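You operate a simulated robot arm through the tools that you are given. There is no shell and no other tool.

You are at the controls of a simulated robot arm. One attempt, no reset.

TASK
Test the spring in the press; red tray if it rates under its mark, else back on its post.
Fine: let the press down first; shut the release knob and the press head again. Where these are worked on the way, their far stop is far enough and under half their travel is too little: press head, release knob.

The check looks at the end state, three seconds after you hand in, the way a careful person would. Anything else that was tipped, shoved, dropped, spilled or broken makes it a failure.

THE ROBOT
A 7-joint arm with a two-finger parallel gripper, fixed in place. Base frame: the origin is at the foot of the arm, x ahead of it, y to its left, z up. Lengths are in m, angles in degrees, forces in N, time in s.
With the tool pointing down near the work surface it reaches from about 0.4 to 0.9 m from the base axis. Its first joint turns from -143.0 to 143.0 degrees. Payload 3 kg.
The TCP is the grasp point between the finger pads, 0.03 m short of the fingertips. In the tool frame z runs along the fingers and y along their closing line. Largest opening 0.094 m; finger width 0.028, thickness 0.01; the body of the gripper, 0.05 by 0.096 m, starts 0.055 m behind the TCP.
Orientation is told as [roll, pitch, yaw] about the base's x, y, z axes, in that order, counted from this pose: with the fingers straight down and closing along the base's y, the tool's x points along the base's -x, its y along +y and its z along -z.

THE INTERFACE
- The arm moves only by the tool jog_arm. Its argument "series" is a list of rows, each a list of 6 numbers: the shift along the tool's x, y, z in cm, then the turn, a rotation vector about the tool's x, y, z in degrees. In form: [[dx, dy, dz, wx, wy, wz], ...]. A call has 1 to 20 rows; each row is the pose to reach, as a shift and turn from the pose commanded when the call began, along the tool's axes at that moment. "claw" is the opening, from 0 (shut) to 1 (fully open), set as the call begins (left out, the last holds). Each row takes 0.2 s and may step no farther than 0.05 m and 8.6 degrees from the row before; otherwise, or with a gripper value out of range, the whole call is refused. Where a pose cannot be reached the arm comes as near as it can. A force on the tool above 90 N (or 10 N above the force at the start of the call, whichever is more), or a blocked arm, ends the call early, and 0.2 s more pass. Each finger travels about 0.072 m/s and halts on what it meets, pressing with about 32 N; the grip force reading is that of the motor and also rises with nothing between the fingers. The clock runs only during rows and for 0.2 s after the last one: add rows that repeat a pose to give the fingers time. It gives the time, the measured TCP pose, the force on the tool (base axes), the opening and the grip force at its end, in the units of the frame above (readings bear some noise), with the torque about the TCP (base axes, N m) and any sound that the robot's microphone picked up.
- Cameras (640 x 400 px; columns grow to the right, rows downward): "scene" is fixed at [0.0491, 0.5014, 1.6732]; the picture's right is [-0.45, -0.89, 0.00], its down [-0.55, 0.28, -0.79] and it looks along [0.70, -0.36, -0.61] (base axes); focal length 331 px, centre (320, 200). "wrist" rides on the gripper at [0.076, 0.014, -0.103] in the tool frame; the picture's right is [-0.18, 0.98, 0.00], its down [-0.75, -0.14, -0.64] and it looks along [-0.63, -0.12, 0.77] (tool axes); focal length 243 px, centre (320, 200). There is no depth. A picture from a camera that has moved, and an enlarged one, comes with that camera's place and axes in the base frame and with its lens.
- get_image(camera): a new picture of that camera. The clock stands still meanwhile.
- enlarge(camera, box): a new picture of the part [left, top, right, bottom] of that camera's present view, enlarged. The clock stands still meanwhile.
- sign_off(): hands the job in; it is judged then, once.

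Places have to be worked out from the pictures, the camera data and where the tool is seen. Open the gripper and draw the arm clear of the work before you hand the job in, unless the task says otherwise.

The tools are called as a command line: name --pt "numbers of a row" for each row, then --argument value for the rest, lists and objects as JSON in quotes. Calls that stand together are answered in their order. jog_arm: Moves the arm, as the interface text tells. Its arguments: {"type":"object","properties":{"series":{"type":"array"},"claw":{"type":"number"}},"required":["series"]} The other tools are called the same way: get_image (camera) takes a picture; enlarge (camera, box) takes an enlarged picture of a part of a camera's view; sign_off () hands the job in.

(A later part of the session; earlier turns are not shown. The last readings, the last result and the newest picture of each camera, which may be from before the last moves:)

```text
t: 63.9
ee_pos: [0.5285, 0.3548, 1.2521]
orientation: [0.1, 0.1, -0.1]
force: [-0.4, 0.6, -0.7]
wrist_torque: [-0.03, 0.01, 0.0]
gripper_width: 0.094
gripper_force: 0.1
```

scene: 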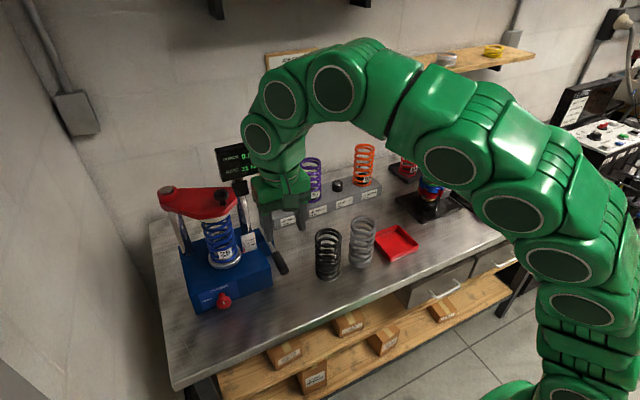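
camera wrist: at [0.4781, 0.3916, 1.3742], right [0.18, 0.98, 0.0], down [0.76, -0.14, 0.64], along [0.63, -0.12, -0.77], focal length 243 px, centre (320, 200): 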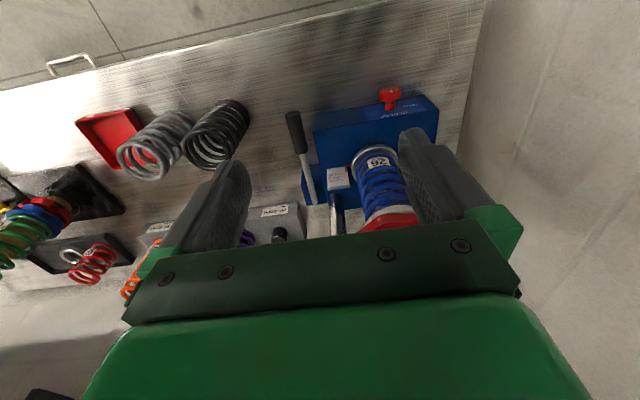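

The commanded pose follows the reached one. Now I'll yaw the tool 25° and then pitch it 60° so the fingers point outward toward the press head.

jog_arm --pt "0.3 -0.5 0.5 0 0 -8.3" --pt "0.6 -1 1 0 0 -16.6" --pt "1 -1.5 1.5 0 0 -25" --pt "1 -1.5 1.5 0 0 -25" --claw 0.5

jog_arm --pt "0 0 0 0 -8.5 0" --pt "0 0 0 0 -17 0" --pt "0 0 0 0 -25.5 0" --pt "0 0 0 0 -34 0" --pt "0 0 0 0 -42.5 0" --pt "0 0 0 0 -51 0" --pt "0 0 0 0 -59.5 0" --pt "0 0 0 0 -59.5 0"

get_image --camera "wrist"

get_image --camera "scene"

```text
t: 64.9
ee_pos: [0.5181, 0.3387, 1.235]
orientation: [0.1, 0.1, 25.2]
force: [0.1, 0.5, 1.1]
wrist_torque: [0.0, 0.0, -0.02]
gripper_width: 0.0472
gripper_force: 0.1
```

```text
t: 66.7
ee_pos: [0.519, 0.3358, 1.2279]
orientation: [0.9, -58.7, 24.0]
force: [0.7, -1.0, 0.6]
wrist_torque: [-0.01, 0.01, -0.06]
gripper_width: 0.0471
gripper_force: 0.1
```

```text
taken
camera wrist: at [0.3967, 0.2952, 1.2155], right [-0.32, 0.93, 0.17], down [-0.08, -0.2, 0.98], along [0.94, 0.3, 0.14], focal length 243 px, centre (320, 200)
```

wrist: 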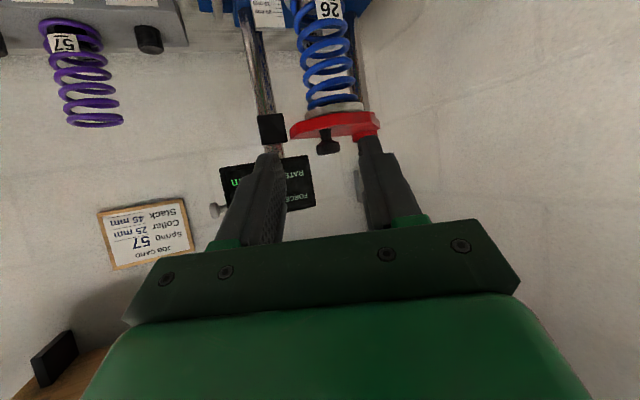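

```text
taken
```

scene: 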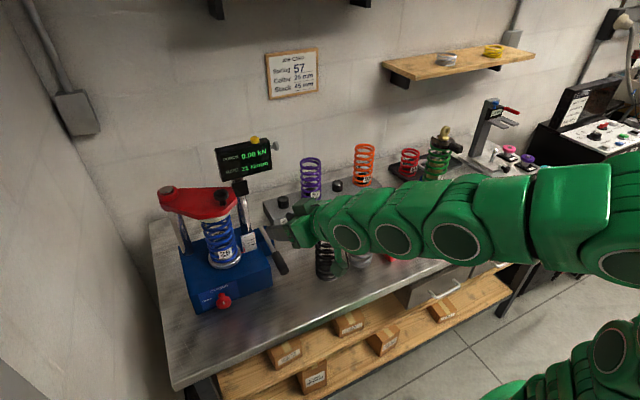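

This gives a good side view (upside down) of the head and its knob. I'll enlarge it for exact heights.

enlarge --camera "wrist" --box '[240, 60, 400, 180]'

enlarge --camera "scene" --box '[150, 170, 260, 250]'

```text
3.33 times, centred on (320, 120) of wrist
camera zoom: at [0.3967, 0.2952, 1.2155], right [-0.32, 0.93, 0.17], down [-0.08, -0.2, 0.98], along [0.94, 0.3, 0.14], focal length 809 px, centre (320, 467)
```

zoom: 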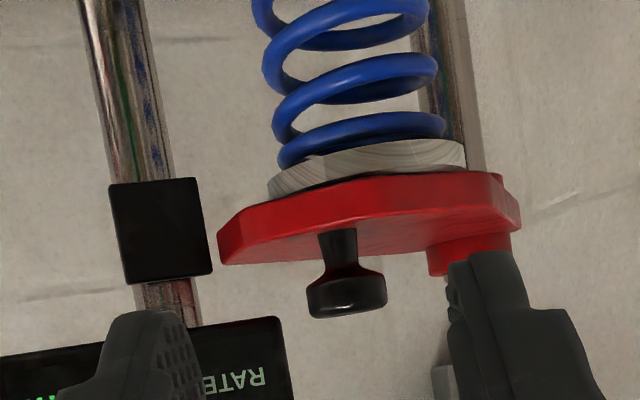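

```text
5.00 times, centred on (205, 210) of scene
camera zoom: at [0.0491, 0.5014, 1.6732], right [-0.45, -0.89, 0.0], down [-0.55, 0.28, -0.79], along [0.7, -0.36, -0.61], focal length 1657 px, centre (895, 150)
```

zoom: 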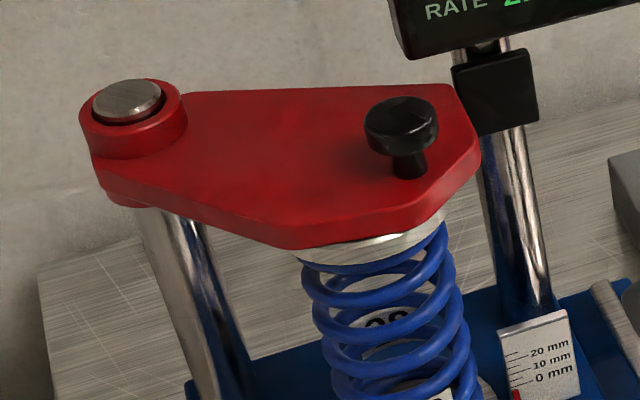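

The head's knob cap is at about (0.727, 0.425, 1.193), 34 mm across, and the head's top surface is at z≈1.168. I'll move to a standoff 7.5 cm back along the finger direction.

jog_arm --pt "-2.2 -0.1 3.4 0 0 0" --pt "-4.5 -0.1 6.7 0 0 0" --pt "-6.7 -0.2 10.1 0 0 0" --pt "-9.0 -0.3 13.5 0 0 0" --pt "-9.0 -0.3 13.5 0 0 0"

get_image --camera "wrist"

get_image --camera "scene"

```text
t: 67.9
ee_pos: [0.6673, 0.4073, 1.2473]
orientation: [0.3, -59.4, 24.8]
force: [-0.4, -0.3, -0.3]
wrist_torque: [-0.02, -0.01, 0.01]
gripper_width: 0.0469
gripper_force: 0.0
```

```text
taken
camera wrist: at [0.5459, 0.366, 1.2331], right [-0.33, 0.93, 0.16], down [-0.09, -0.2, 0.98], along [0.94, 0.31, 0.15], focal length 243 px, centre (320, 200)
```

wrist: 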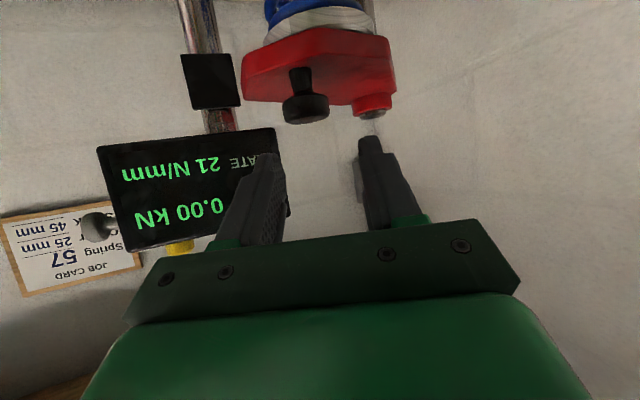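

```text
taken
```

scene: 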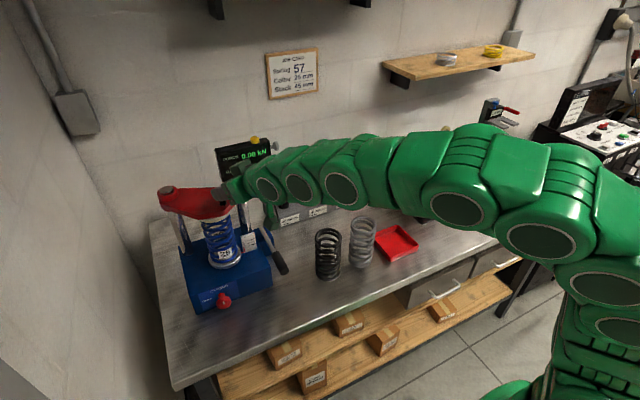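

The knob cap shows at (307,108), so I need about +1.3 cm in tool x, −0.85 cm in tool y, and 6.4 cm forward. I'll correct laterally, go halfway, and check.

jog_arm --pt "0.6 -0.4 0.8 0 0 0" --pt "1.25 -0.85 1.6 0 0 0" --pt "1.25 -0.85 3.4 0 0 0" --pt "1.25 -0.85 3.4 0 0 0"

get_image --camera "wrist"

enlarge --camera "scene" --box '[150, 160, 290, 250]'

```text
t: 68.9
ee_pos: [0.6904, 0.407, 1.2153]
orientation: [0.3, -59.3, 24.8]
force: [0.5, -0.5, -0.5]
wrist_torque: [0.01, 0.01, 0.03]
gripper_width: 0.0471
gripper_force: 0.0
```

```text
taken
camera wrist: at [0.568, 0.3665, 1.2015], right [-0.33, 0.93, 0.16], down [-0.09, -0.2, 0.98], along [0.94, 0.31, 0.15], focal length 243 px, centre (320, 200)
```

wrist: 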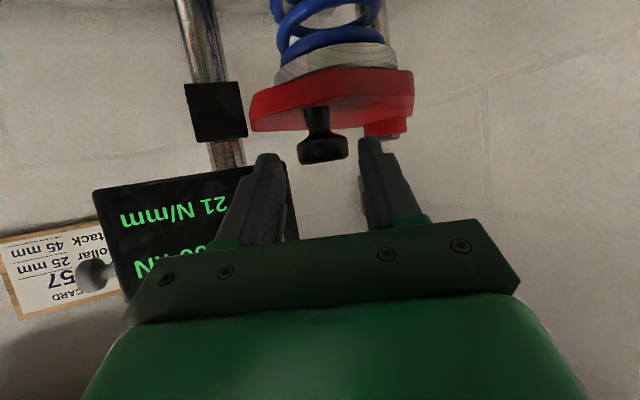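

```text
4.44 times, centred on (220, 205) of scene
camera zoom: at [0.0491, 0.5014, 1.6732], right [-0.45, -0.89, 0.0], down [-0.55, 0.28, -0.79], along [0.7, -0.36, -0.61], focal length 1473 px, centre (764, 178)
```

zoom: 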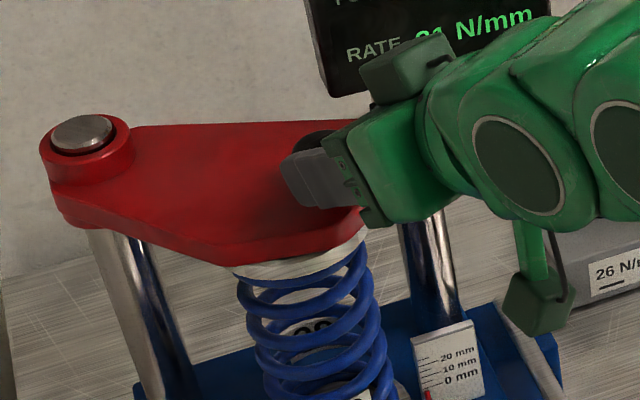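

The cap is centred between the fingertips and at the expected height. I'll advance the last 3 cm and close on it.

jog_arm --pt "0 0 1.0 0 0 0" --pt "0 0 2.0 0 0 0" --pt "0 0 3.0 0 0 0" --pt "0 0 3.0 0 0 0"

jog_arm --pt "0 0 0 0 0 0" --pt "0 0 0 0 0 0" --pt "0 0 0 0 0 0" --claw 0.0

get_image --camera "wrist"

enlarge --camera "scene" --box '[150, 160, 290, 250]'

```text
t: 69.9
ee_pos: [0.7128, 0.4189, 1.199]
orientation: [0.3, -59.4, 24.8]
force: [0.8, 0.2, -0.5]
wrist_torque: [-0.02, 0.02, -0.04]
gripper_width: 0.0471
gripper_force: 0.1
```

```text
t: 70.7
ee_pos: [0.7111, 0.4196, 1.2001]
orientation: [0.2, -59.3, 24.9]
force: [-9.3, 31.1, -6.2]
wrist_torque: [0.38, 0.09, 0.6]
gripper_width: 0.033
gripper_force: 45.4
```

```text
taken
camera wrist: at [0.5906, 0.3785, 1.1873], right [-0.33, 0.93, 0.16], down [-0.09, -0.2, 0.98], along [0.94, 0.31, 0.15], focal length 243 px, centre (320, 200)
```

wrist: 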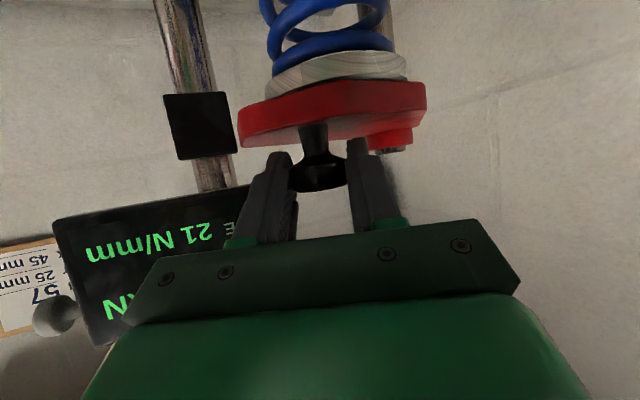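

```text
4.44 times, centred on (220, 205) of scene
camera zoom: at [0.0491, 0.5014, 1.6732], right [-0.45, -0.89, 0.0], down [-0.55, 0.28, -0.79], along [0.7, -0.36, -0.61], focal length 1473 px, centre (764, 178)
```

zoom: 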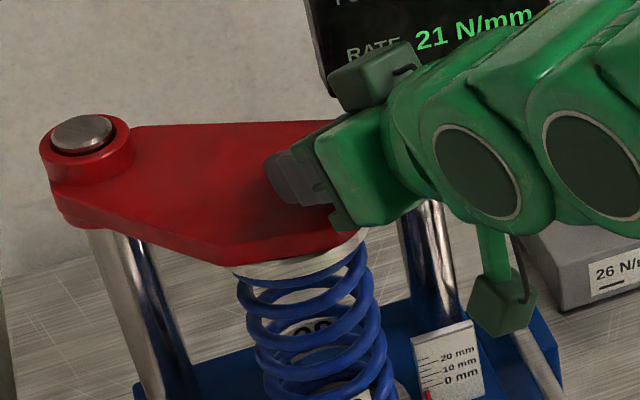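

The knob is held at 33 mm, and the sideways load didn't move the head toward −y, so that is its closed stop. I'll try swinging it clockwise, front-left, about the pivot at (0.815, 0.541), by 10° first.

jog_arm --pt "0.13 0.6 -0.22 0 0 0" --pt "0.26 1.19 -0.45 0 0 0" --pt "0.37 1.8 -0.63 0 0 0" --pt "0.48 2.41 -0.81 0 0 0" --pt "0.48 2.41 -0.81 0 0 0"

enlarge --camera "scene" --box '[150, 160, 290, 250]'

```text
t: 71.9
ee_pos: [0.6933, 0.4356, 1.2005]
orientation: [0.4, -59.3, 24.8]
force: [-6.9, -11.2, -6.0]
wrist_torque: [-0.13, 0.38, -0.58]
gripper_width: 0.0337
gripper_force: 45.3
```

```text
4.44 times, centred on (220, 205) of scene
camera zoom: at [0.0491, 0.5014, 1.6732], right [-0.45, -0.89, 0.0], down [-0.55, 0.28, -0.79], along [0.7, -0.36, -0.61], focal length 1473 px, centre (764, 178)
```

zoom: 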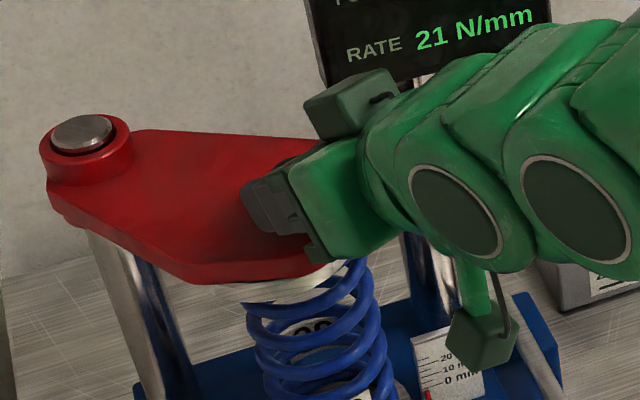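

It swings freely that way. I'll continue along the arc to about 50° and check.

jog_arm --pt "0.14 1.25 -0.25 0 0 0" --pt "0.27 2.54 -0.45 0 0 0" --pt "0.3 3.83 -0.5 0 0 0" --pt "0.3 5.12 -0.52 0 0 0" --pt "0.22 6.4 -0.38 0 0 0" --pt "0.12 7.66 -0.19 0 0 0" --pt "-0.06 8.9 0.13 0 0 0" --pt "-0.29 10.11 0.49 0 0 0" --pt "-0.29 10.11 0.49 0 0 0"

get_image --camera "scene"

get_image --camera "wrist"

```text
t: 73.9
ee_pos: [0.6574, 0.5292, 1.2]
orientation: [0.4, -59.3, 24.6]
force: [1.2, -3.1, 2.5]
wrist_torque: [-0.22, 0.79, -0.4]
gripper_width: 0.0334
gripper_force: 45.2
```

```text
taken
```

scene: 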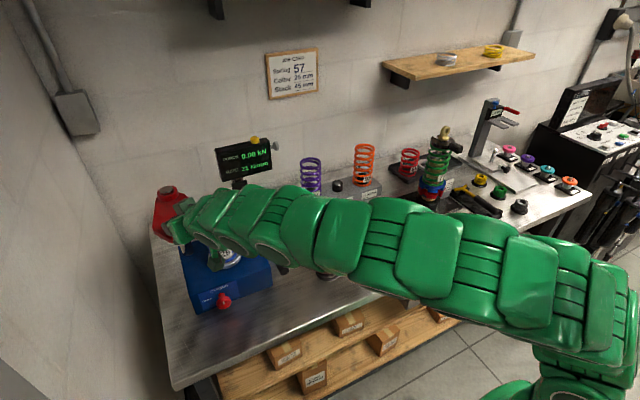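

```text
taken
camera wrist: at [0.5352, 0.4876, 1.1874], right [-0.33, 0.93, 0.16], down [-0.09, -0.2, 0.98], along [0.94, 0.31, 0.15], focal length 243 px, centre (320, 200)
```

wrist: 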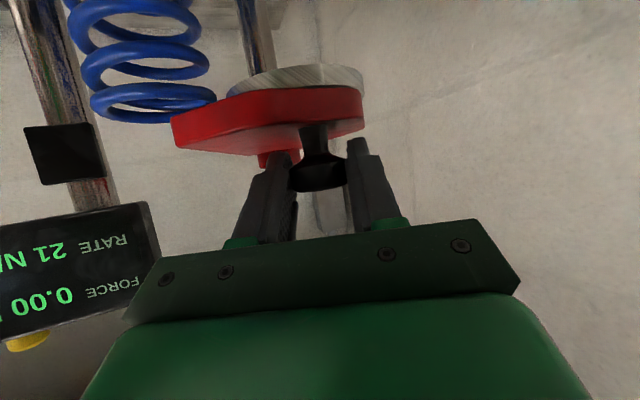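

The head swings clear and the spring stays on the platen. I'll continue to about 90°, and the force limit will show me the far stop.

jog_arm --pt "-0.28 1.15 0.48 0 0 0" --pt "-0.62 2.27 1.06 0 0 0" --pt "-1.02 3.3 1.72 0 0 0" --pt "-1.45 4.3 2.44 0 0 0" --pt "-1.92 5.18 3.24 0 0 0" --pt "-2.42 6.01 4.09 0 0 0" --pt "-2.97 6.72 5.02 0 0 0" --pt "-3.54 7.36 5.99 0 0 0" --pt "-3.54 7.36 5.99 0 0 0"

get_image --camera "scene"

get_image --camera "wrist"

```text
t: 75.9
ee_pos: [0.6888, 0.6269, 1.2021]
orientation: [0.4, -59.4, 24.7]
force: [-6.5, 7.9, -0.3]
wrist_torque: [0.45, 0.4, 0.46]
gripper_width: 0.0331
gripper_force: 45.8
```

```text
taken
```

scene: 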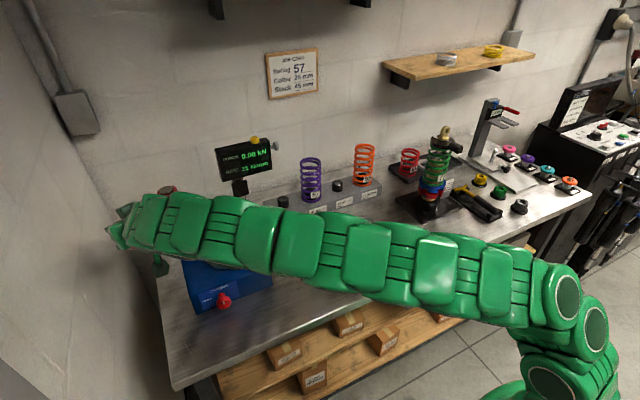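

```text
taken
camera wrist: at [0.5673, 0.5847, 1.1892], right [-0.33, 0.93, 0.16], down [-0.09, -0.2, 0.97], along [0.94, 0.31, 0.15], focal length 243 px, centre (320, 200)
```

wrist: 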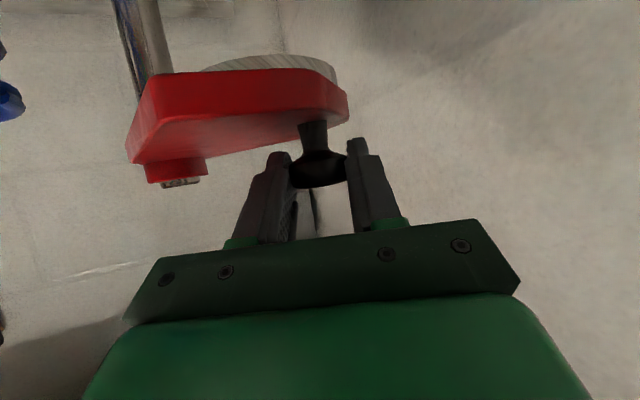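

At 90° the head is still free, so I'll try a bit farther for its stop.

jog_arm --pt "-0.6 0.5 1.0 0 0 0" --pt "-1.22 0.96 2.06 0 0 0" --pt "-1.22 0.96 2.06 0 0 0"

get_image --camera "wrist"

```text
t: 76.4
ee_pos: [0.6989, 0.6358, 1.2022]
orientation: [-0.5, -59.1, 24.9]
force: [-58.0, -51.4, 19.2]
wrist_torque: [-0.81, 0.85, -0.32]
gripper_width: 0.0336
gripper_force: 44.9
stopped in row 2: the force on the tool passed its limit at 159 N (the readings are from after the stop); the commanded pose is now the measured one
```

```text
taken
camera wrist: at [0.5771, 0.5943, 1.1898], right [-0.32, 0.93, 0.15], down [-0.09, -0.19, 0.98], along [0.94, 0.3, 0.15], focal length 243 px, centre (320, 200)
```

wrist: 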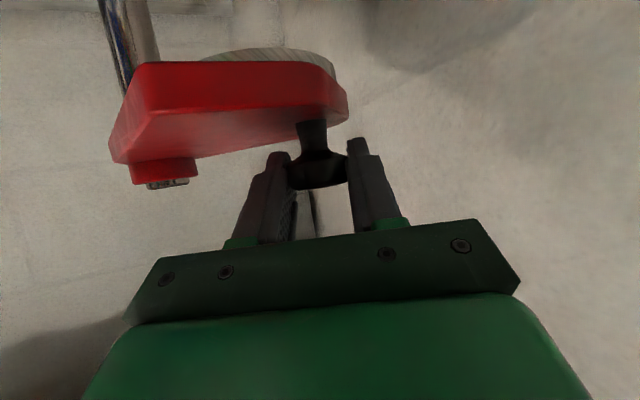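

The head hit its far stop at about 95° open. I'll let go of the knob, back straight off, and check the spring.

jog_arm --pt "0 0 0 0 0 0" --pt "0 0 0 0 0 0" --pt "0 0 -4 0 0 0" --pt "0 0 -8 0 0 0" --pt "1.4 -2.5 -11 0 0 0" --pt "2.8 -5 -14 0 0 0" --pt "4.3 -7.4 -16.7 0 0 0" --pt "4.3 -7.4 -16.7 0 0 0" --claw 0.6

get_image --camera "wrist"

get_image --camera "scene"

```text
t: 78.2
ee_pos: [0.5794, 0.4975, 1.2519]
orientation: [-0.2, -59.0, 24.9]
force: [0.6, -0.2, 0.1]
wrist_torque: [0.0, 0.01, 0.01]
gripper_width: 0.0564
gripper_force: 0.0
```

```text
taken
camera wrist: at [0.4578, 0.4565, 1.2398], right [-0.33, 0.93, 0.16], down [-0.09, -0.19, 0.98], along [0.94, 0.3, 0.15], focal length 243 px, centre (320, 200)
```

wrist: 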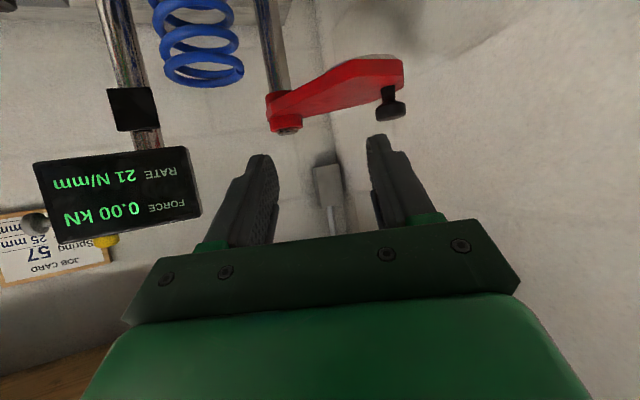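

```text
taken
```

scene: 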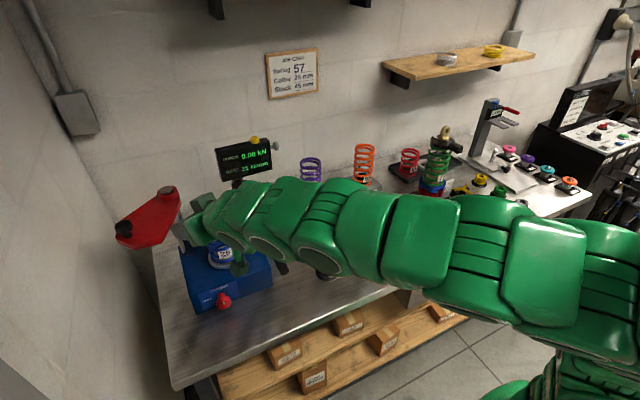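

The head stays open and the spring stands at about (0.727, 0.449) with its top at z≈1.136. I'll open fully, flatten the tool to 75°, and move to a standoff in front of the spring.

jog_arm --pt "2.2 -2.1 0.8 0 -4 0" --pt "4.4 -4.2 1.6 0 -8 0" --pt "6.6 -6.3 2.4 0 -12 0" --pt "8.9 -8.4 3.2 0 -16 0" --pt "11.1 -10.5 4.05 0 -16 0" --pt "11.1 -10.5 4.05 0 -16 0" --claw 1.0

get_image --camera "wrist"

get_image --camera "scene"

```text
t: 79.6
ee_pos: [0.6036, 0.394, 1.1352]
orientation: [-0.4, -75.0, 25.1]
force: [0.0, -0.2, 0.0]
wrist_torque: [0.04, 0.0, 0.04]
gripper_width: 0.0943
gripper_force: 0.0
```

```text
taken
camera wrist: at [0.4893, 0.3572, 1.0876], right [-0.37, 0.91, 0.18], down [-0.33, -0.3, 0.89], along [0.87, 0.27, 0.41], focal length 243 px, centre (320, 200)
```

wrist: 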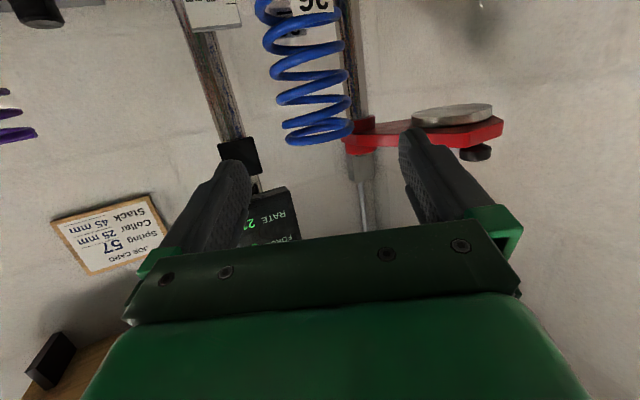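

```text
taken
```

scene: 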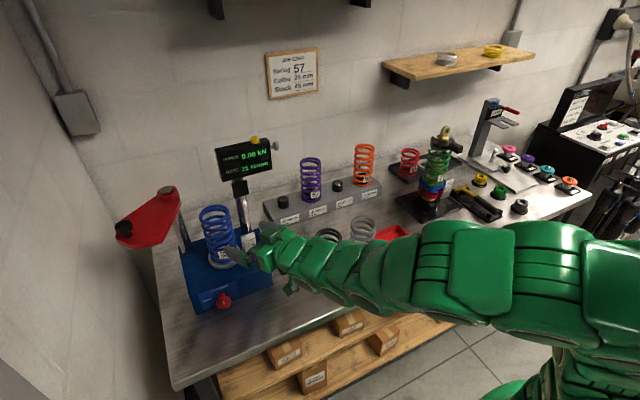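

I'll enlarge the spring view to measure its lateral offset from the finger centreline.

enlarge --camera "wrist" --box '[230, 0, 410, 150]'

enlarge --camera "scene" --box '[180, 190, 300, 280]'

```text
2.67 times, centred on (320, 75) of wrist
camera zoom: at [0.4893, 0.3572, 1.0876], right [-0.37, 0.91, 0.18], down [-0.33, -0.3, 0.89], along [0.87, 0.27, 0.41], focal length 647 px, centre (320, 533)
```

zoom: 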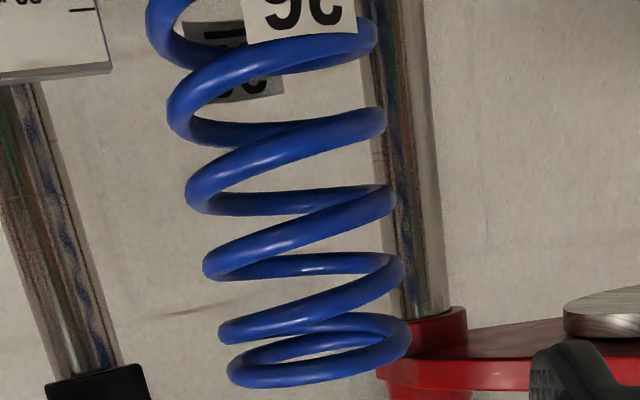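

```text
4.44 times, centred on (240, 235) of scene
camera zoom: at [0.0491, 0.5014, 1.6732], right [-0.45, -0.89, 0.0], down [-0.55, 0.28, -0.79], along [0.7, -0.36, -0.61], focal length 1473 px, centre (676, 44)
```

zoom: 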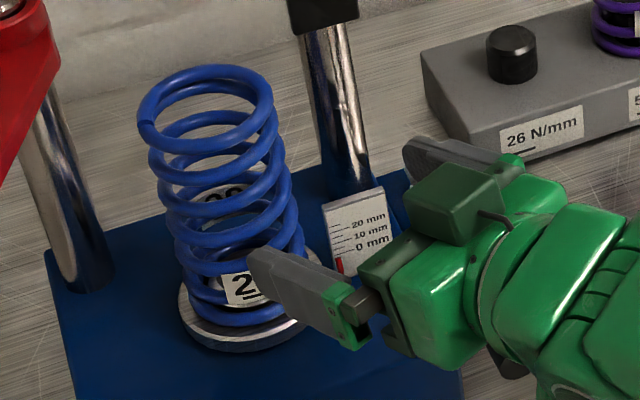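

Triangulating the top coil gives the spring axis at about (0.738, 0.451), 76 mm across, against an opening of 94 mm. I'll shift −5 mm laterally and advance halfway, then check the clearance.

jog_arm --pt "-0.2 -0.54 2 0 0 0" --pt "-0.4 -0.54 4 0 0 0" --pt "-0.4 -0.54 6.5 0 0 0" --pt "-0.4 -0.54 6.5 0 0 0"

get_image --camera "wrist"

enlarge --camera "scene" --box '[180, 190, 300, 280]'

```text
t: 80.6
ee_pos: [0.6636, 0.417, 1.1202]
orientation: [-0.4, -75.0, 25.3]
force: [0.3, -1.1, 0.0]
wrist_torque: [-0.01, -0.03, 0.01]
gripper_width: 0.094
gripper_force: 0.2
```

```text
taken
camera wrist: at [0.5505, 0.3795, 1.0736], right [-0.37, 0.91, 0.18], down [-0.33, -0.3, 0.89], along [0.87, 0.27, 0.41], focal length 243 px, centre (320, 200)
```

wrist: 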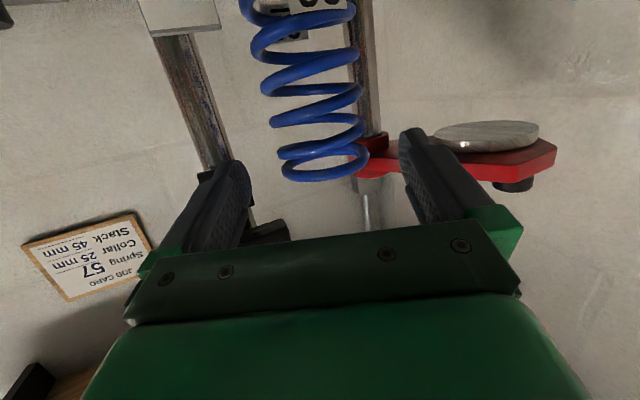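

```text
4.44 times, centred on (240, 235) of scene
camera zoom: at [0.0491, 0.5014, 1.6732], right [-0.45, -0.89, 0.0], down [-0.55, 0.28, -0.79], along [0.7, -0.36, -0.61], focal length 1473 px, centre (676, 44)
```

zoom: 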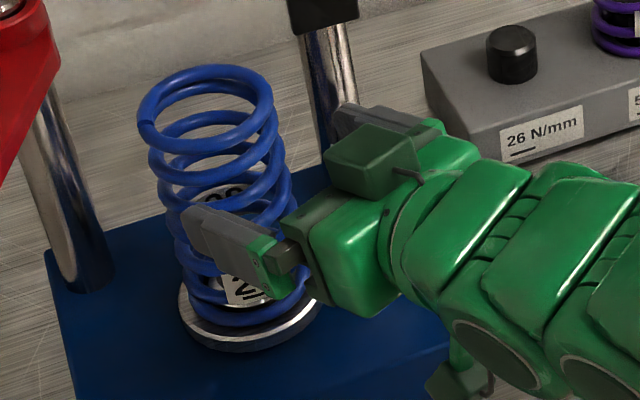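

The spring is well centred between the fingers. I'll advance 5 cm more and look again.

jog_arm --pt "0 0 1.7 0 0 0" --pt "0 0 3.4 0 0 0" --pt "0 0 5 0 0 0" --pt "0 0 5 0 0 0"

get_image --camera "wrist"

enlarge --camera "scene" --box '[180, 190, 300, 280]'

```text
t: 81.6
ee_pos: [0.7072, 0.4373, 1.1081]
orientation: [-0.3, -75.0, 25.0]
force: [0.3, 0.1, 0.7]
wrist_torque: [0.0, 0.02, 0.02]
gripper_width: 0.0939
gripper_force: 0.1
```

```text
taken
camera wrist: at [0.5933, 0.4, 1.0601], right [-0.37, 0.91, 0.18], down [-0.33, -0.3, 0.89], along [0.87, 0.27, 0.41], focal length 243 px, centre (320, 200)
```

wrist: 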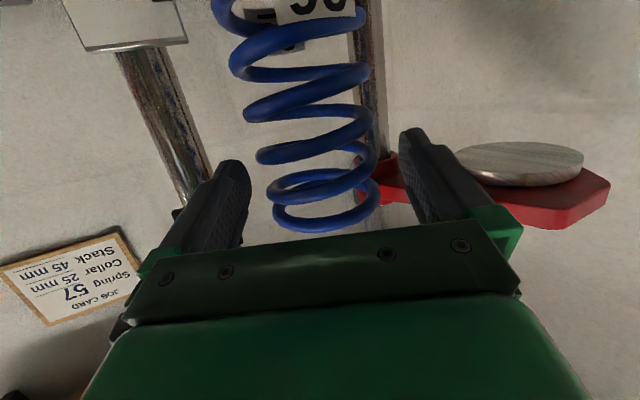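

```text
4.44 times, centred on (240, 235) of scene
camera zoom: at [0.0491, 0.5014, 1.6732], right [-0.45, -0.89, 0.0], down [-0.55, 0.28, -0.79], along [0.7, -0.36, -0.61], focal length 1473 px, centre (676, 44)
```

zoom: 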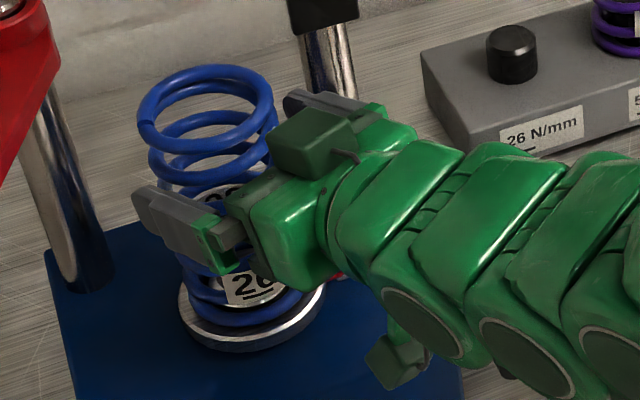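

Both fingers are straddling the spring. I'll advance the final 3.2 cm and close with the spring axis at the grasp point.

jog_arm --pt "0 -0.15 1.1 0 0 0" --pt "0 -0.15 2.2 0 0 0" --pt "0 -0.15 3.2 0 0 0" --pt "0 -0.15 3.2 0 0 0"

get_image --camera "wrist"

enlarge --camera "scene" --box '[180, 190, 300, 280]'

```text
t: 82.6
ee_pos: [0.737, 0.4495, 1.1015]
orientation: [-0.5, -75.0, 25.1]
force: [0.2, 0.1, -0.2]
wrist_torque: [0.01, 0.02, 0.0]
gripper_width: 0.0941
gripper_force: 0.1
```

```text
taken
camera wrist: at [0.6226, 0.4127, 1.0536], right [-0.37, 0.91, 0.18], down [-0.33, -0.3, 0.89], along [0.87, 0.27, 0.41], focal length 243 px, centre (320, 200)
```

wrist: 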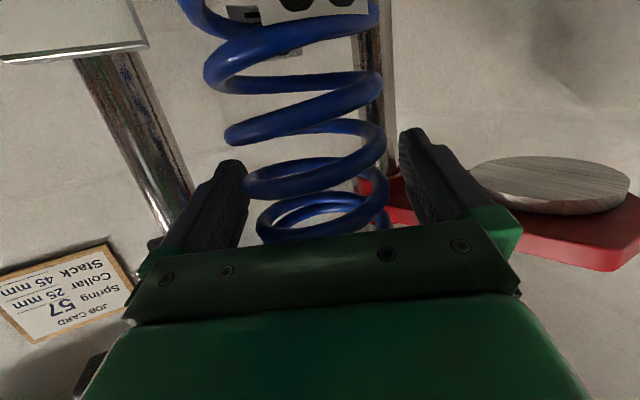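

```text
4.44 times, centred on (240, 235) of scene
camera zoom: at [0.0491, 0.5014, 1.6732], right [-0.45, -0.89, 0.0], down [-0.55, 0.28, -0.79], along [0.7, -0.36, -0.61], focal length 1473 px, centre (676, 44)
```

zoom: 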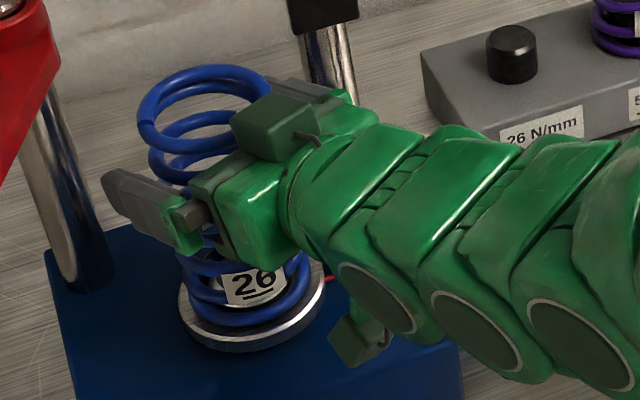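

The spring lies between the pads. I'll nudge −1.5 mm laterally and close on it.

jog_arm --pt "0 -0.15 0 0 0 0" --pt "0 -0.15 0 0 0 0" --pt "0 -0.15 0 0 0 0" --pt "0 -0.15 0 0 0 0" --claw 0.0

get_image --camera "wrist"

```text
t: 83.6
ee_pos: [0.7373, 0.449, 1.1015]
orientation: [-0.5, -75.0, 25.1]
force: [-2.3, 1.4, -0.8]
wrist_torque: [0.36, 0.18, 0.04]
gripper_width: 0.0767
gripper_force: 32.0
```

```text
taken
camera wrist: at [0.6232, 0.412, 1.0536], right [-0.37, 0.91, 0.18], down [-0.33, -0.3, 0.89], along [0.87, 0.27, 0.41], focal length 243 px, centre (320, 200)
```

wrist: 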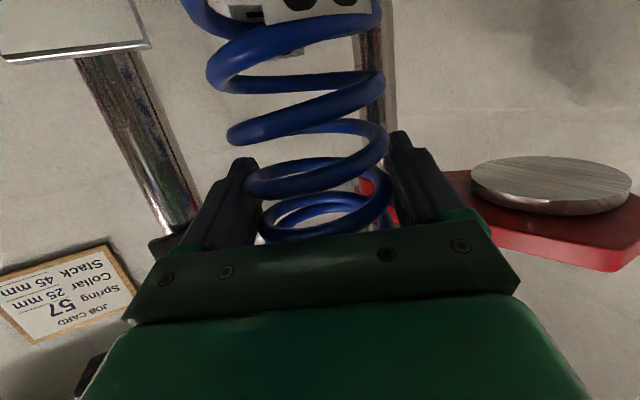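

The spring is held at 76.7 mm with the side loads near zero. I'll lift straight up 3 cm slowly to check that it comes off the platen.

jog_arm --pt "-0.97 0 -0.26 0 0 0" --pt "-1.93 0 -0.52 0 0 0" --pt "-2.9 0 -0.78 0 0 0" --pt "-2.9 0 -0.78 0 0 0"

enlarge --camera "scene" --box '[180, 180, 300, 280]'

get_image --camera "wrist"

```text
t: 84.6
ee_pos: [0.7375, 0.4477, 1.1293]
orientation: [-0.3, -75.0, 25.1]
force: [-0.3, -0.2, -6.6]
wrist_torque: [-0.05, 0.01, -0.03]
gripper_width: 0.0764
gripper_force: 32.0
```

```text
4.00 times, centred on (240, 230) of scene
camera zoom: at [0.0491, 0.5014, 1.6732], right [-0.45, -0.89, 0.0], down [-0.55, 0.28, -0.79], along [0.7, -0.36, -0.61], focal length 1326 px, centre (640, 80)
```

zoom: 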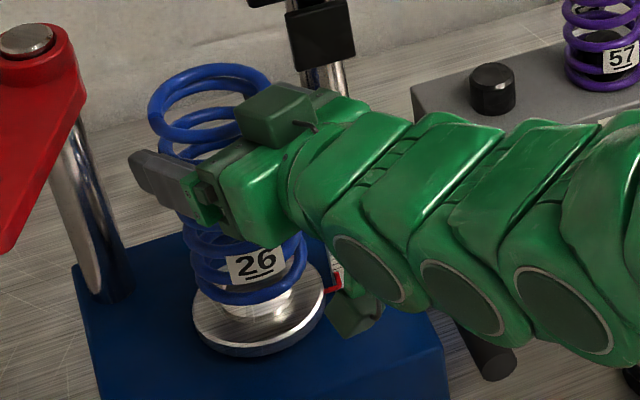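

```text
taken
camera wrist: at [0.6225, 0.4103, 1.0819], right [-0.37, 0.91, 0.18], down [-0.33, -0.3, 0.89], along [0.87, 0.27, 0.41], focal length 243 px, centre (320, 200)
```

wrist: 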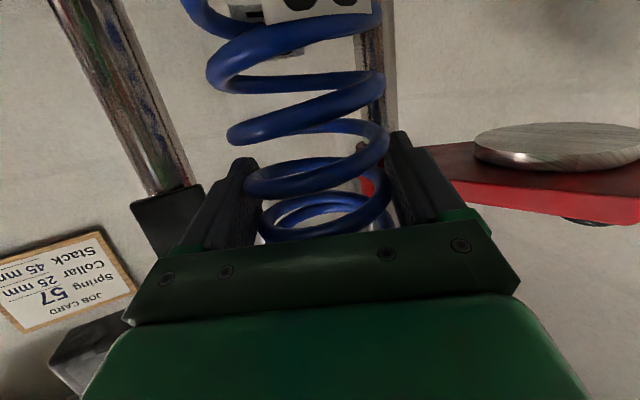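

The spring has lifted cleanly with about 6.6 N of weight. I'll raise it 5 cm more to clear the platen boss, then draw it straight back out of the press.

jog_arm --pt "-1.2 0 -0.32 0 0 0" --pt "-2.41 0 -0.65 0 0 0" --pt "-3.6 0 -0.97 0 0 0" --pt "-4.83 0 -1.29 0 0 0" --pt "-4.3 0 -3.2 0 0 0" --pt "-3.5 0 -6.2 0 0 0" --pt "-2.75 0 -9.0 0 0 0" --pt "-1.98 0 -11.92 0 0 0" --pt "-1.2 0 -14.8 0 0 0" --pt "-0.45 0 -17.6 0 0 0" --pt "0.3 0 -20.4 0 0 0" --pt "1.1 0 -23.4 0 0 0" --pt "1.9 0 -26.4 0 0 0" --pt "1.9 0 -26.4 0 0 0"

get_image --camera "scene"

get_image --camera "wrist"

```text
t: 87.6
ee_pos: [0.5193, 0.3408, 1.1873]
orientation: [-0.1, -74.9, 24.8]
force: [0.0, -0.4, -7.9]
wrist_torque: [0.0, -0.01, -0.02]
gripper_width: 0.0764
gripper_force: 32.1
out of reach, approached as far as the arm can: row 13, 14
```

```text
taken
```

scene: 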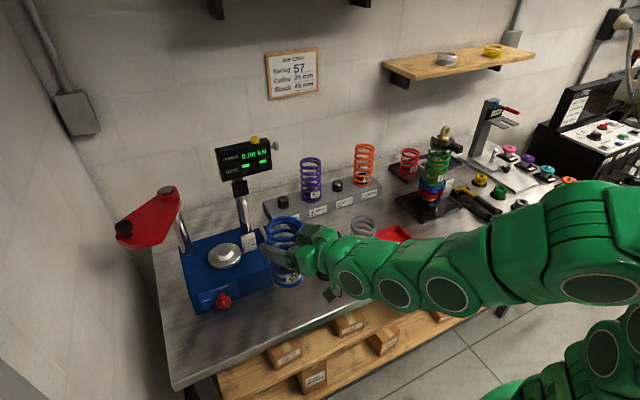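

```text
taken
camera wrist: at [0.405, 0.3037, 1.1395], right [-0.37, 0.91, 0.18], down [-0.33, -0.31, 0.89], along [0.87, 0.27, 0.41], focal length 243 px, centre (320, 200)
```

wrist: 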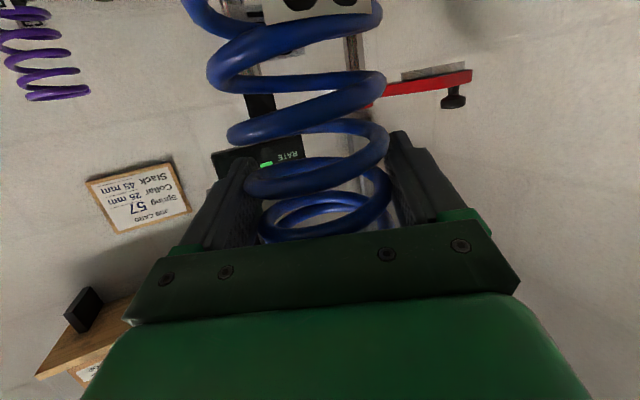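

The spring is out of the press. The black and grey springs reach z≈1.05, so I'll raise mine 6 cm more and then swing around the base axis toward the tray, whose centre I put at about (0.625, −0.068).

jog_arm --pt "-1.9 0 -0.5 0 0 0" --pt "-3.9 0 -1.0 0 0 0" --pt "-5.79 0 -1.56 0 0 0" --pt "-5.85 -2.2 -1.3 1.93 0 0.52" --pt "-5.92 -4.32 -1.08 3.86 0 1.04" --pt "-5.97 -8.64 -0.91 7.72 0 2.08" --pt "-5.94 -12.98 -1.01 11.6 0 3.13" --pt "-5.83 -17.3 -1.42 15.4 0 4.17" --pt "-5.64 -21.57 -2.11 19.3 0 5.21" --pt "-5.38 -25.79 -3.09 23.2 0 6.25" --pt "-5.04 -29.93 -4.35 27.0 0 7.29" --pt "-4.62 -33.95 -5.89 30.9 0 8.34" --pt "-4.4 -35.9 -6.8 32.8 0 8.86" --pt "-4.4 -35.9 -6.8 32.8 0 8.86"

get_image --camera "scene"

get_image --camera "wrist"

```text
t: 90.6
ee_pos: [0.6192, -0.0095, 1.2476]
orientation: [-0.2, -75.0, -9.2]
force: [0.3, -0.1, -7.5]
wrist_torque: [0.01, 0.01, -0.01]
gripper_width: 0.0765
gripper_force: 31.7
```

```text
taken
```

scene: 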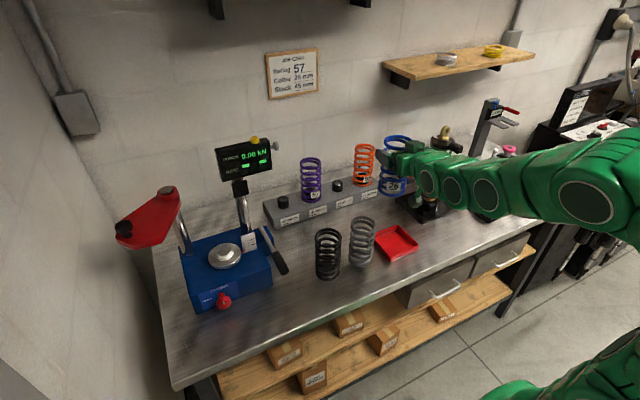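

```text
taken
camera wrist: at [0.5043, 0.0228, 1.2007], right [0.21, 0.96, 0.18], down [-0.44, -0.07, 0.89], along [0.87, -0.26, 0.41], focal length 243 px, centre (320, 200)
```

wrist: 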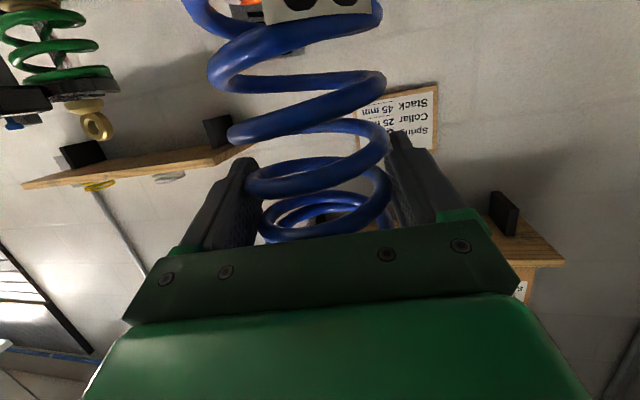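

The spring is held upright at about (0.619, −0.010), above everything. I'll enlarge the tray to get its centre accurately.

enlarge --camera "scene" --box '[340, 200, 440, 280]'

enlarge --camera "scene" --box '[360, 120, 440, 210]'

```text
5.00 times, centred on (390, 240) of scene
camera zoom: at [0.0491, 0.5014, 1.6732], right [-0.45, -0.89, 0.0], down [-0.55, 0.28, -0.79], along [0.7, -0.36, -0.61], focal length 1657 px, centre (-30, 0)
```

zoom: 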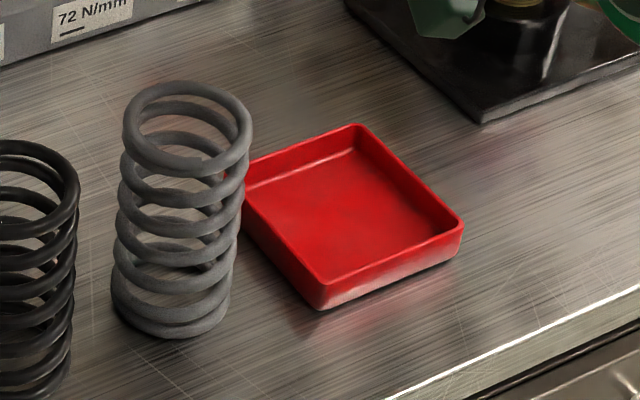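

```text
4.44 times, centred on (400, 165) of scene
camera zoom: at [0.0491, 0.5014, 1.6732], right [-0.45, -0.89, 0.0], down [-0.55, 0.28, -0.79], along [0.7, -0.36, -0.61], focal length 1473 px, centre (-36, 356)
```

zoom: 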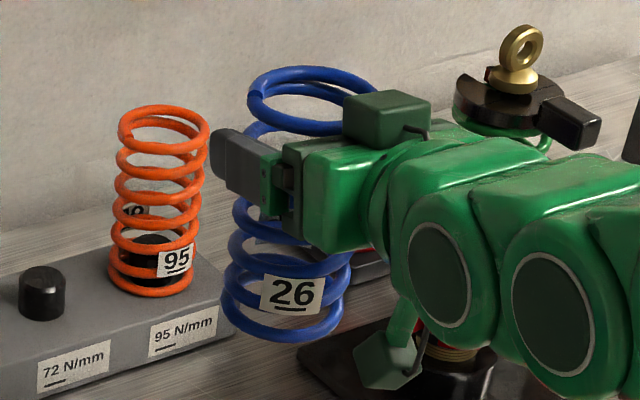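

I put the tray rim at x 0.571–0.679, y −0.117 to −0.006, so its centre is (0.625, −0.062). I'll move over it and descend 15 cm, then check alignment.

jog_arm --pt "-0.18 -2.6 0.69 0 0 0" --pt "-0.37 -5.19 1.38 0 0 0" --pt "-0.37 -5.19 1.38 0 0 0" --pt "2.5 -5.19 2.15 0 0 0" --pt "5.4 -5.19 2.93 0 0 0" --pt "8.3 -5.19 3.7 0 0 0" --pt "11.2 -5.19 4.49 0 0 0" --pt "14.1 -5.19 5.26 0 0 0" --pt "14.1 -5.19 5.26 0 0 0"

get_image --camera "scene"

enlarge --camera "scene" --box '[330, 160, 470, 280]'

```text
t: 92.6
ee_pos: [0.6718, -0.0701, 1.1249]
orientation: [0.1, -75.1, -9.4]
force: [-0.1, -0.3, -7.4]
wrist_torque: [0.02, 0.04, 0.02]
gripper_width: 0.0767
gripper_force: 32.1
out of reach, approached as far as the arm can: row 5, 6, 7, 8, 9
```

```text
taken
```

scene: 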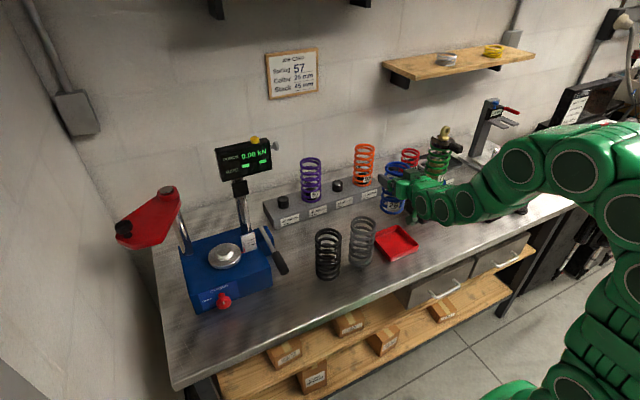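

```text
3.33 times, centred on (400, 220) of scene
camera zoom: at [0.0491, 0.5014, 1.6732], right [-0.45, -0.89, 0.0], down [-0.55, 0.28, -0.79], along [0.7, -0.36, -0.61], focal length 1105 px, centre (53, 133)
```

zoom: 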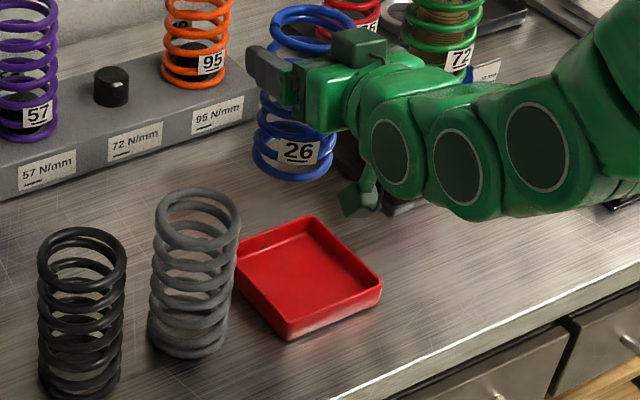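

At this tilt the arm can't reach down to the tray; it stopped safely at (0.672, −0.070, 1.125). There is clear table just beyond the tray, around (0.778, −0.060), so I'll stand the spring there and re-grip it from a steeper angle. First the outward move.

jog_arm --pt "-0.9 0.9 3.3 0 0 0" --pt "-1.8 1.8 6.6 0 0 0" --pt "-2.65 2.73 9.97 0 0 0" --pt "-2.65 2.73 9.97 0 0 0"

get_image --camera "scene"

enlarge --camera "scene" --box '[330, 140, 470, 260]'

```text
t: 93.6
ee_pos: [0.7788, -0.0582, 1.1267]
orientation: [0.0, -75.0, -9.4]
force: [0.0, 0.0, -7.4]
wrist_torque: [0.04, -0.02, 0.0]
gripper_width: 0.0764
gripper_force: 31.7
```

```text
taken
```

scene: 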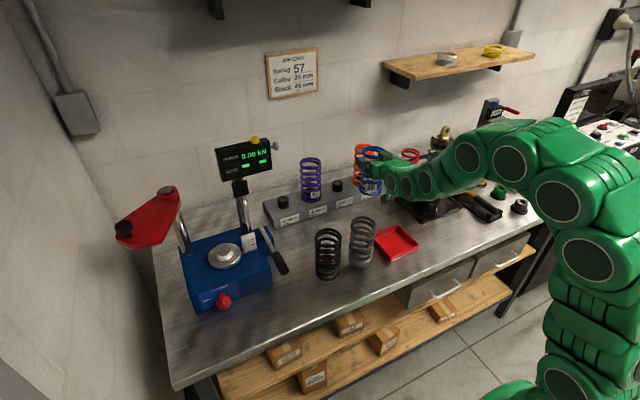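

```text
3.33 times, centred on (400, 200) of scene
camera zoom: at [0.0491, 0.5014, 1.6732], right [-0.45, -0.89, 0.0], down [-0.55, 0.28, -0.79], along [0.7, -0.36, -0.61], focal length 1105 px, centre (53, 200)
```

zoom: 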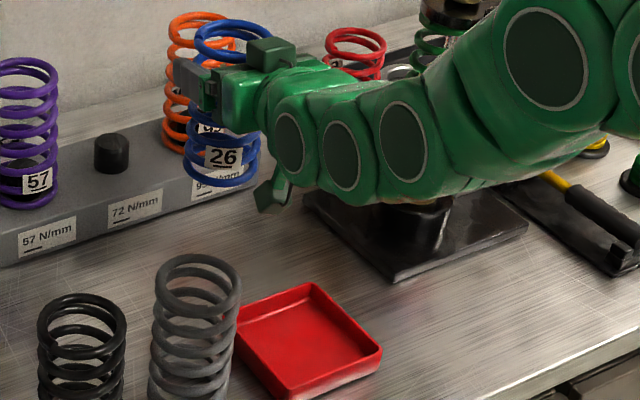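

The spring now hangs over free table, about 5 cm clear of the rack and the tray. I'll lower it 10 cm and then feel for contact.

jog_arm --pt "2.4 0 0.64 0 0 0" --pt "4.8 0 1.28 0 0 0" --pt "7.2 0 1.92 0 0 0" --pt "9.66 0 2.57 0 0 0" --pt "9.66 0 2.57 0 0 0"

enlarge --camera "scene" --box '[330, 140, 470, 260]'

```text
t: 94.8
ee_pos: [0.779, -0.0568, 1.0282]
orientation: [0.0, -75.2, -9.3]
force: [0.0, 0.5, -7.3]
wrist_torque: [-0.01, 0.03, 0.0]
gripper_width: 0.0766
gripper_force: 32.3
```

```text
3.33 times, centred on (400, 200) of scene
camera zoom: at [0.0491, 0.5014, 1.6732], right [-0.45, -0.89, 0.0], down [-0.55, 0.28, -0.79], along [0.7, -0.36, -0.61], focal length 1105 px, centre (53, 200)
```

zoom: 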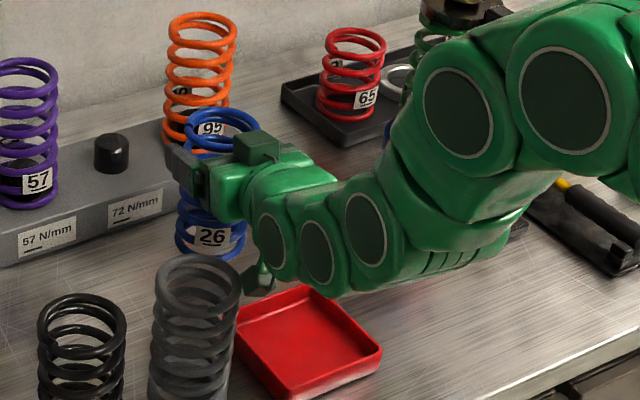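

The spring's bottom is close to the table and clear of its neighbours. I'll descend in 2–3 mm steps, watching for the weight to come off.

jog_arm --pt "0.29 0 0.08 0 0 0" --pt "0.58 0 0.15 0 0 0" --pt "0.87 0 0.23 0 0 0" --pt "0.97 0 0.26 0 0 0"

```text
t: 95.8
ee_pos: [0.7818, -0.0593, 1.0191]
orientation: [-0.1, -75.2, -9.3]
force: [0.3, 0.1, -5.6]
wrist_torque: [0.04, 0.03, 0.0]
gripper_width: 0.0764
gripper_force: 31.9
```

jog_arm --pt "0.19 0 0.05 0 0 0" --pt "0.39 0 0.1 0 0 0" --pt "0.39 0 0.1 0 0 0"

enlarge --camera "scene" --box '[350, 170, 420, 230]'

```text
t: 96.6
ee_pos: [0.7798, -0.0596, 1.0145]
orientation: [0.0, -75.0, -9.2]
force: [-0.7, 0.2, -6.4]
wrist_torque: [0.01, 0.03, -0.01]
gripper_width: 0.0766
gripper_force: 32.2
```

```text
6.67 times, centred on (385, 200) of scene
camera zoom: at [0.0491, 0.5014, 1.6732], right [-0.45, -0.89, 0.0], down [-0.55, 0.28, -0.79], along [0.7, -0.36, -0.61], focal length 2209 px, centre (-113, 200)
```

zoom: 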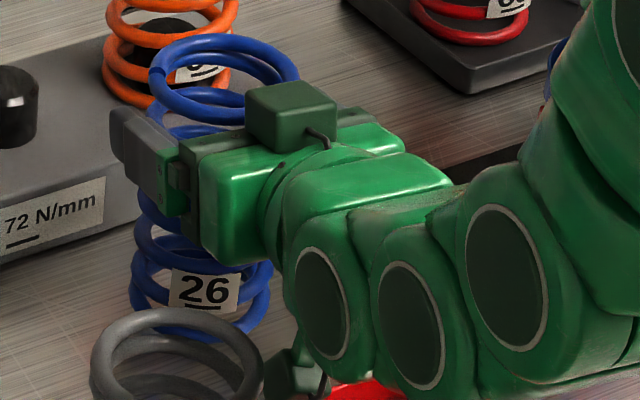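

The full weight is still on the tool, so it hasn't touched yet. Another 4 mm down.

jog_arm --pt "0.19 0 0.05 0 0 0" --pt "0.39 0 0.1 0 0 0" --pt "0.39 0 0.1 0 0 0"

```text
t: 97.4
ee_pos: [0.7804, -0.06, 1.0108]
orientation: [0.0, -75.0, -9.3]
force: [0.1, 1.2, -7.2]
wrist_torque: [-0.05, 0.04, 0.0]
gripper_width: 0.0765
gripper_force: 32.0
```

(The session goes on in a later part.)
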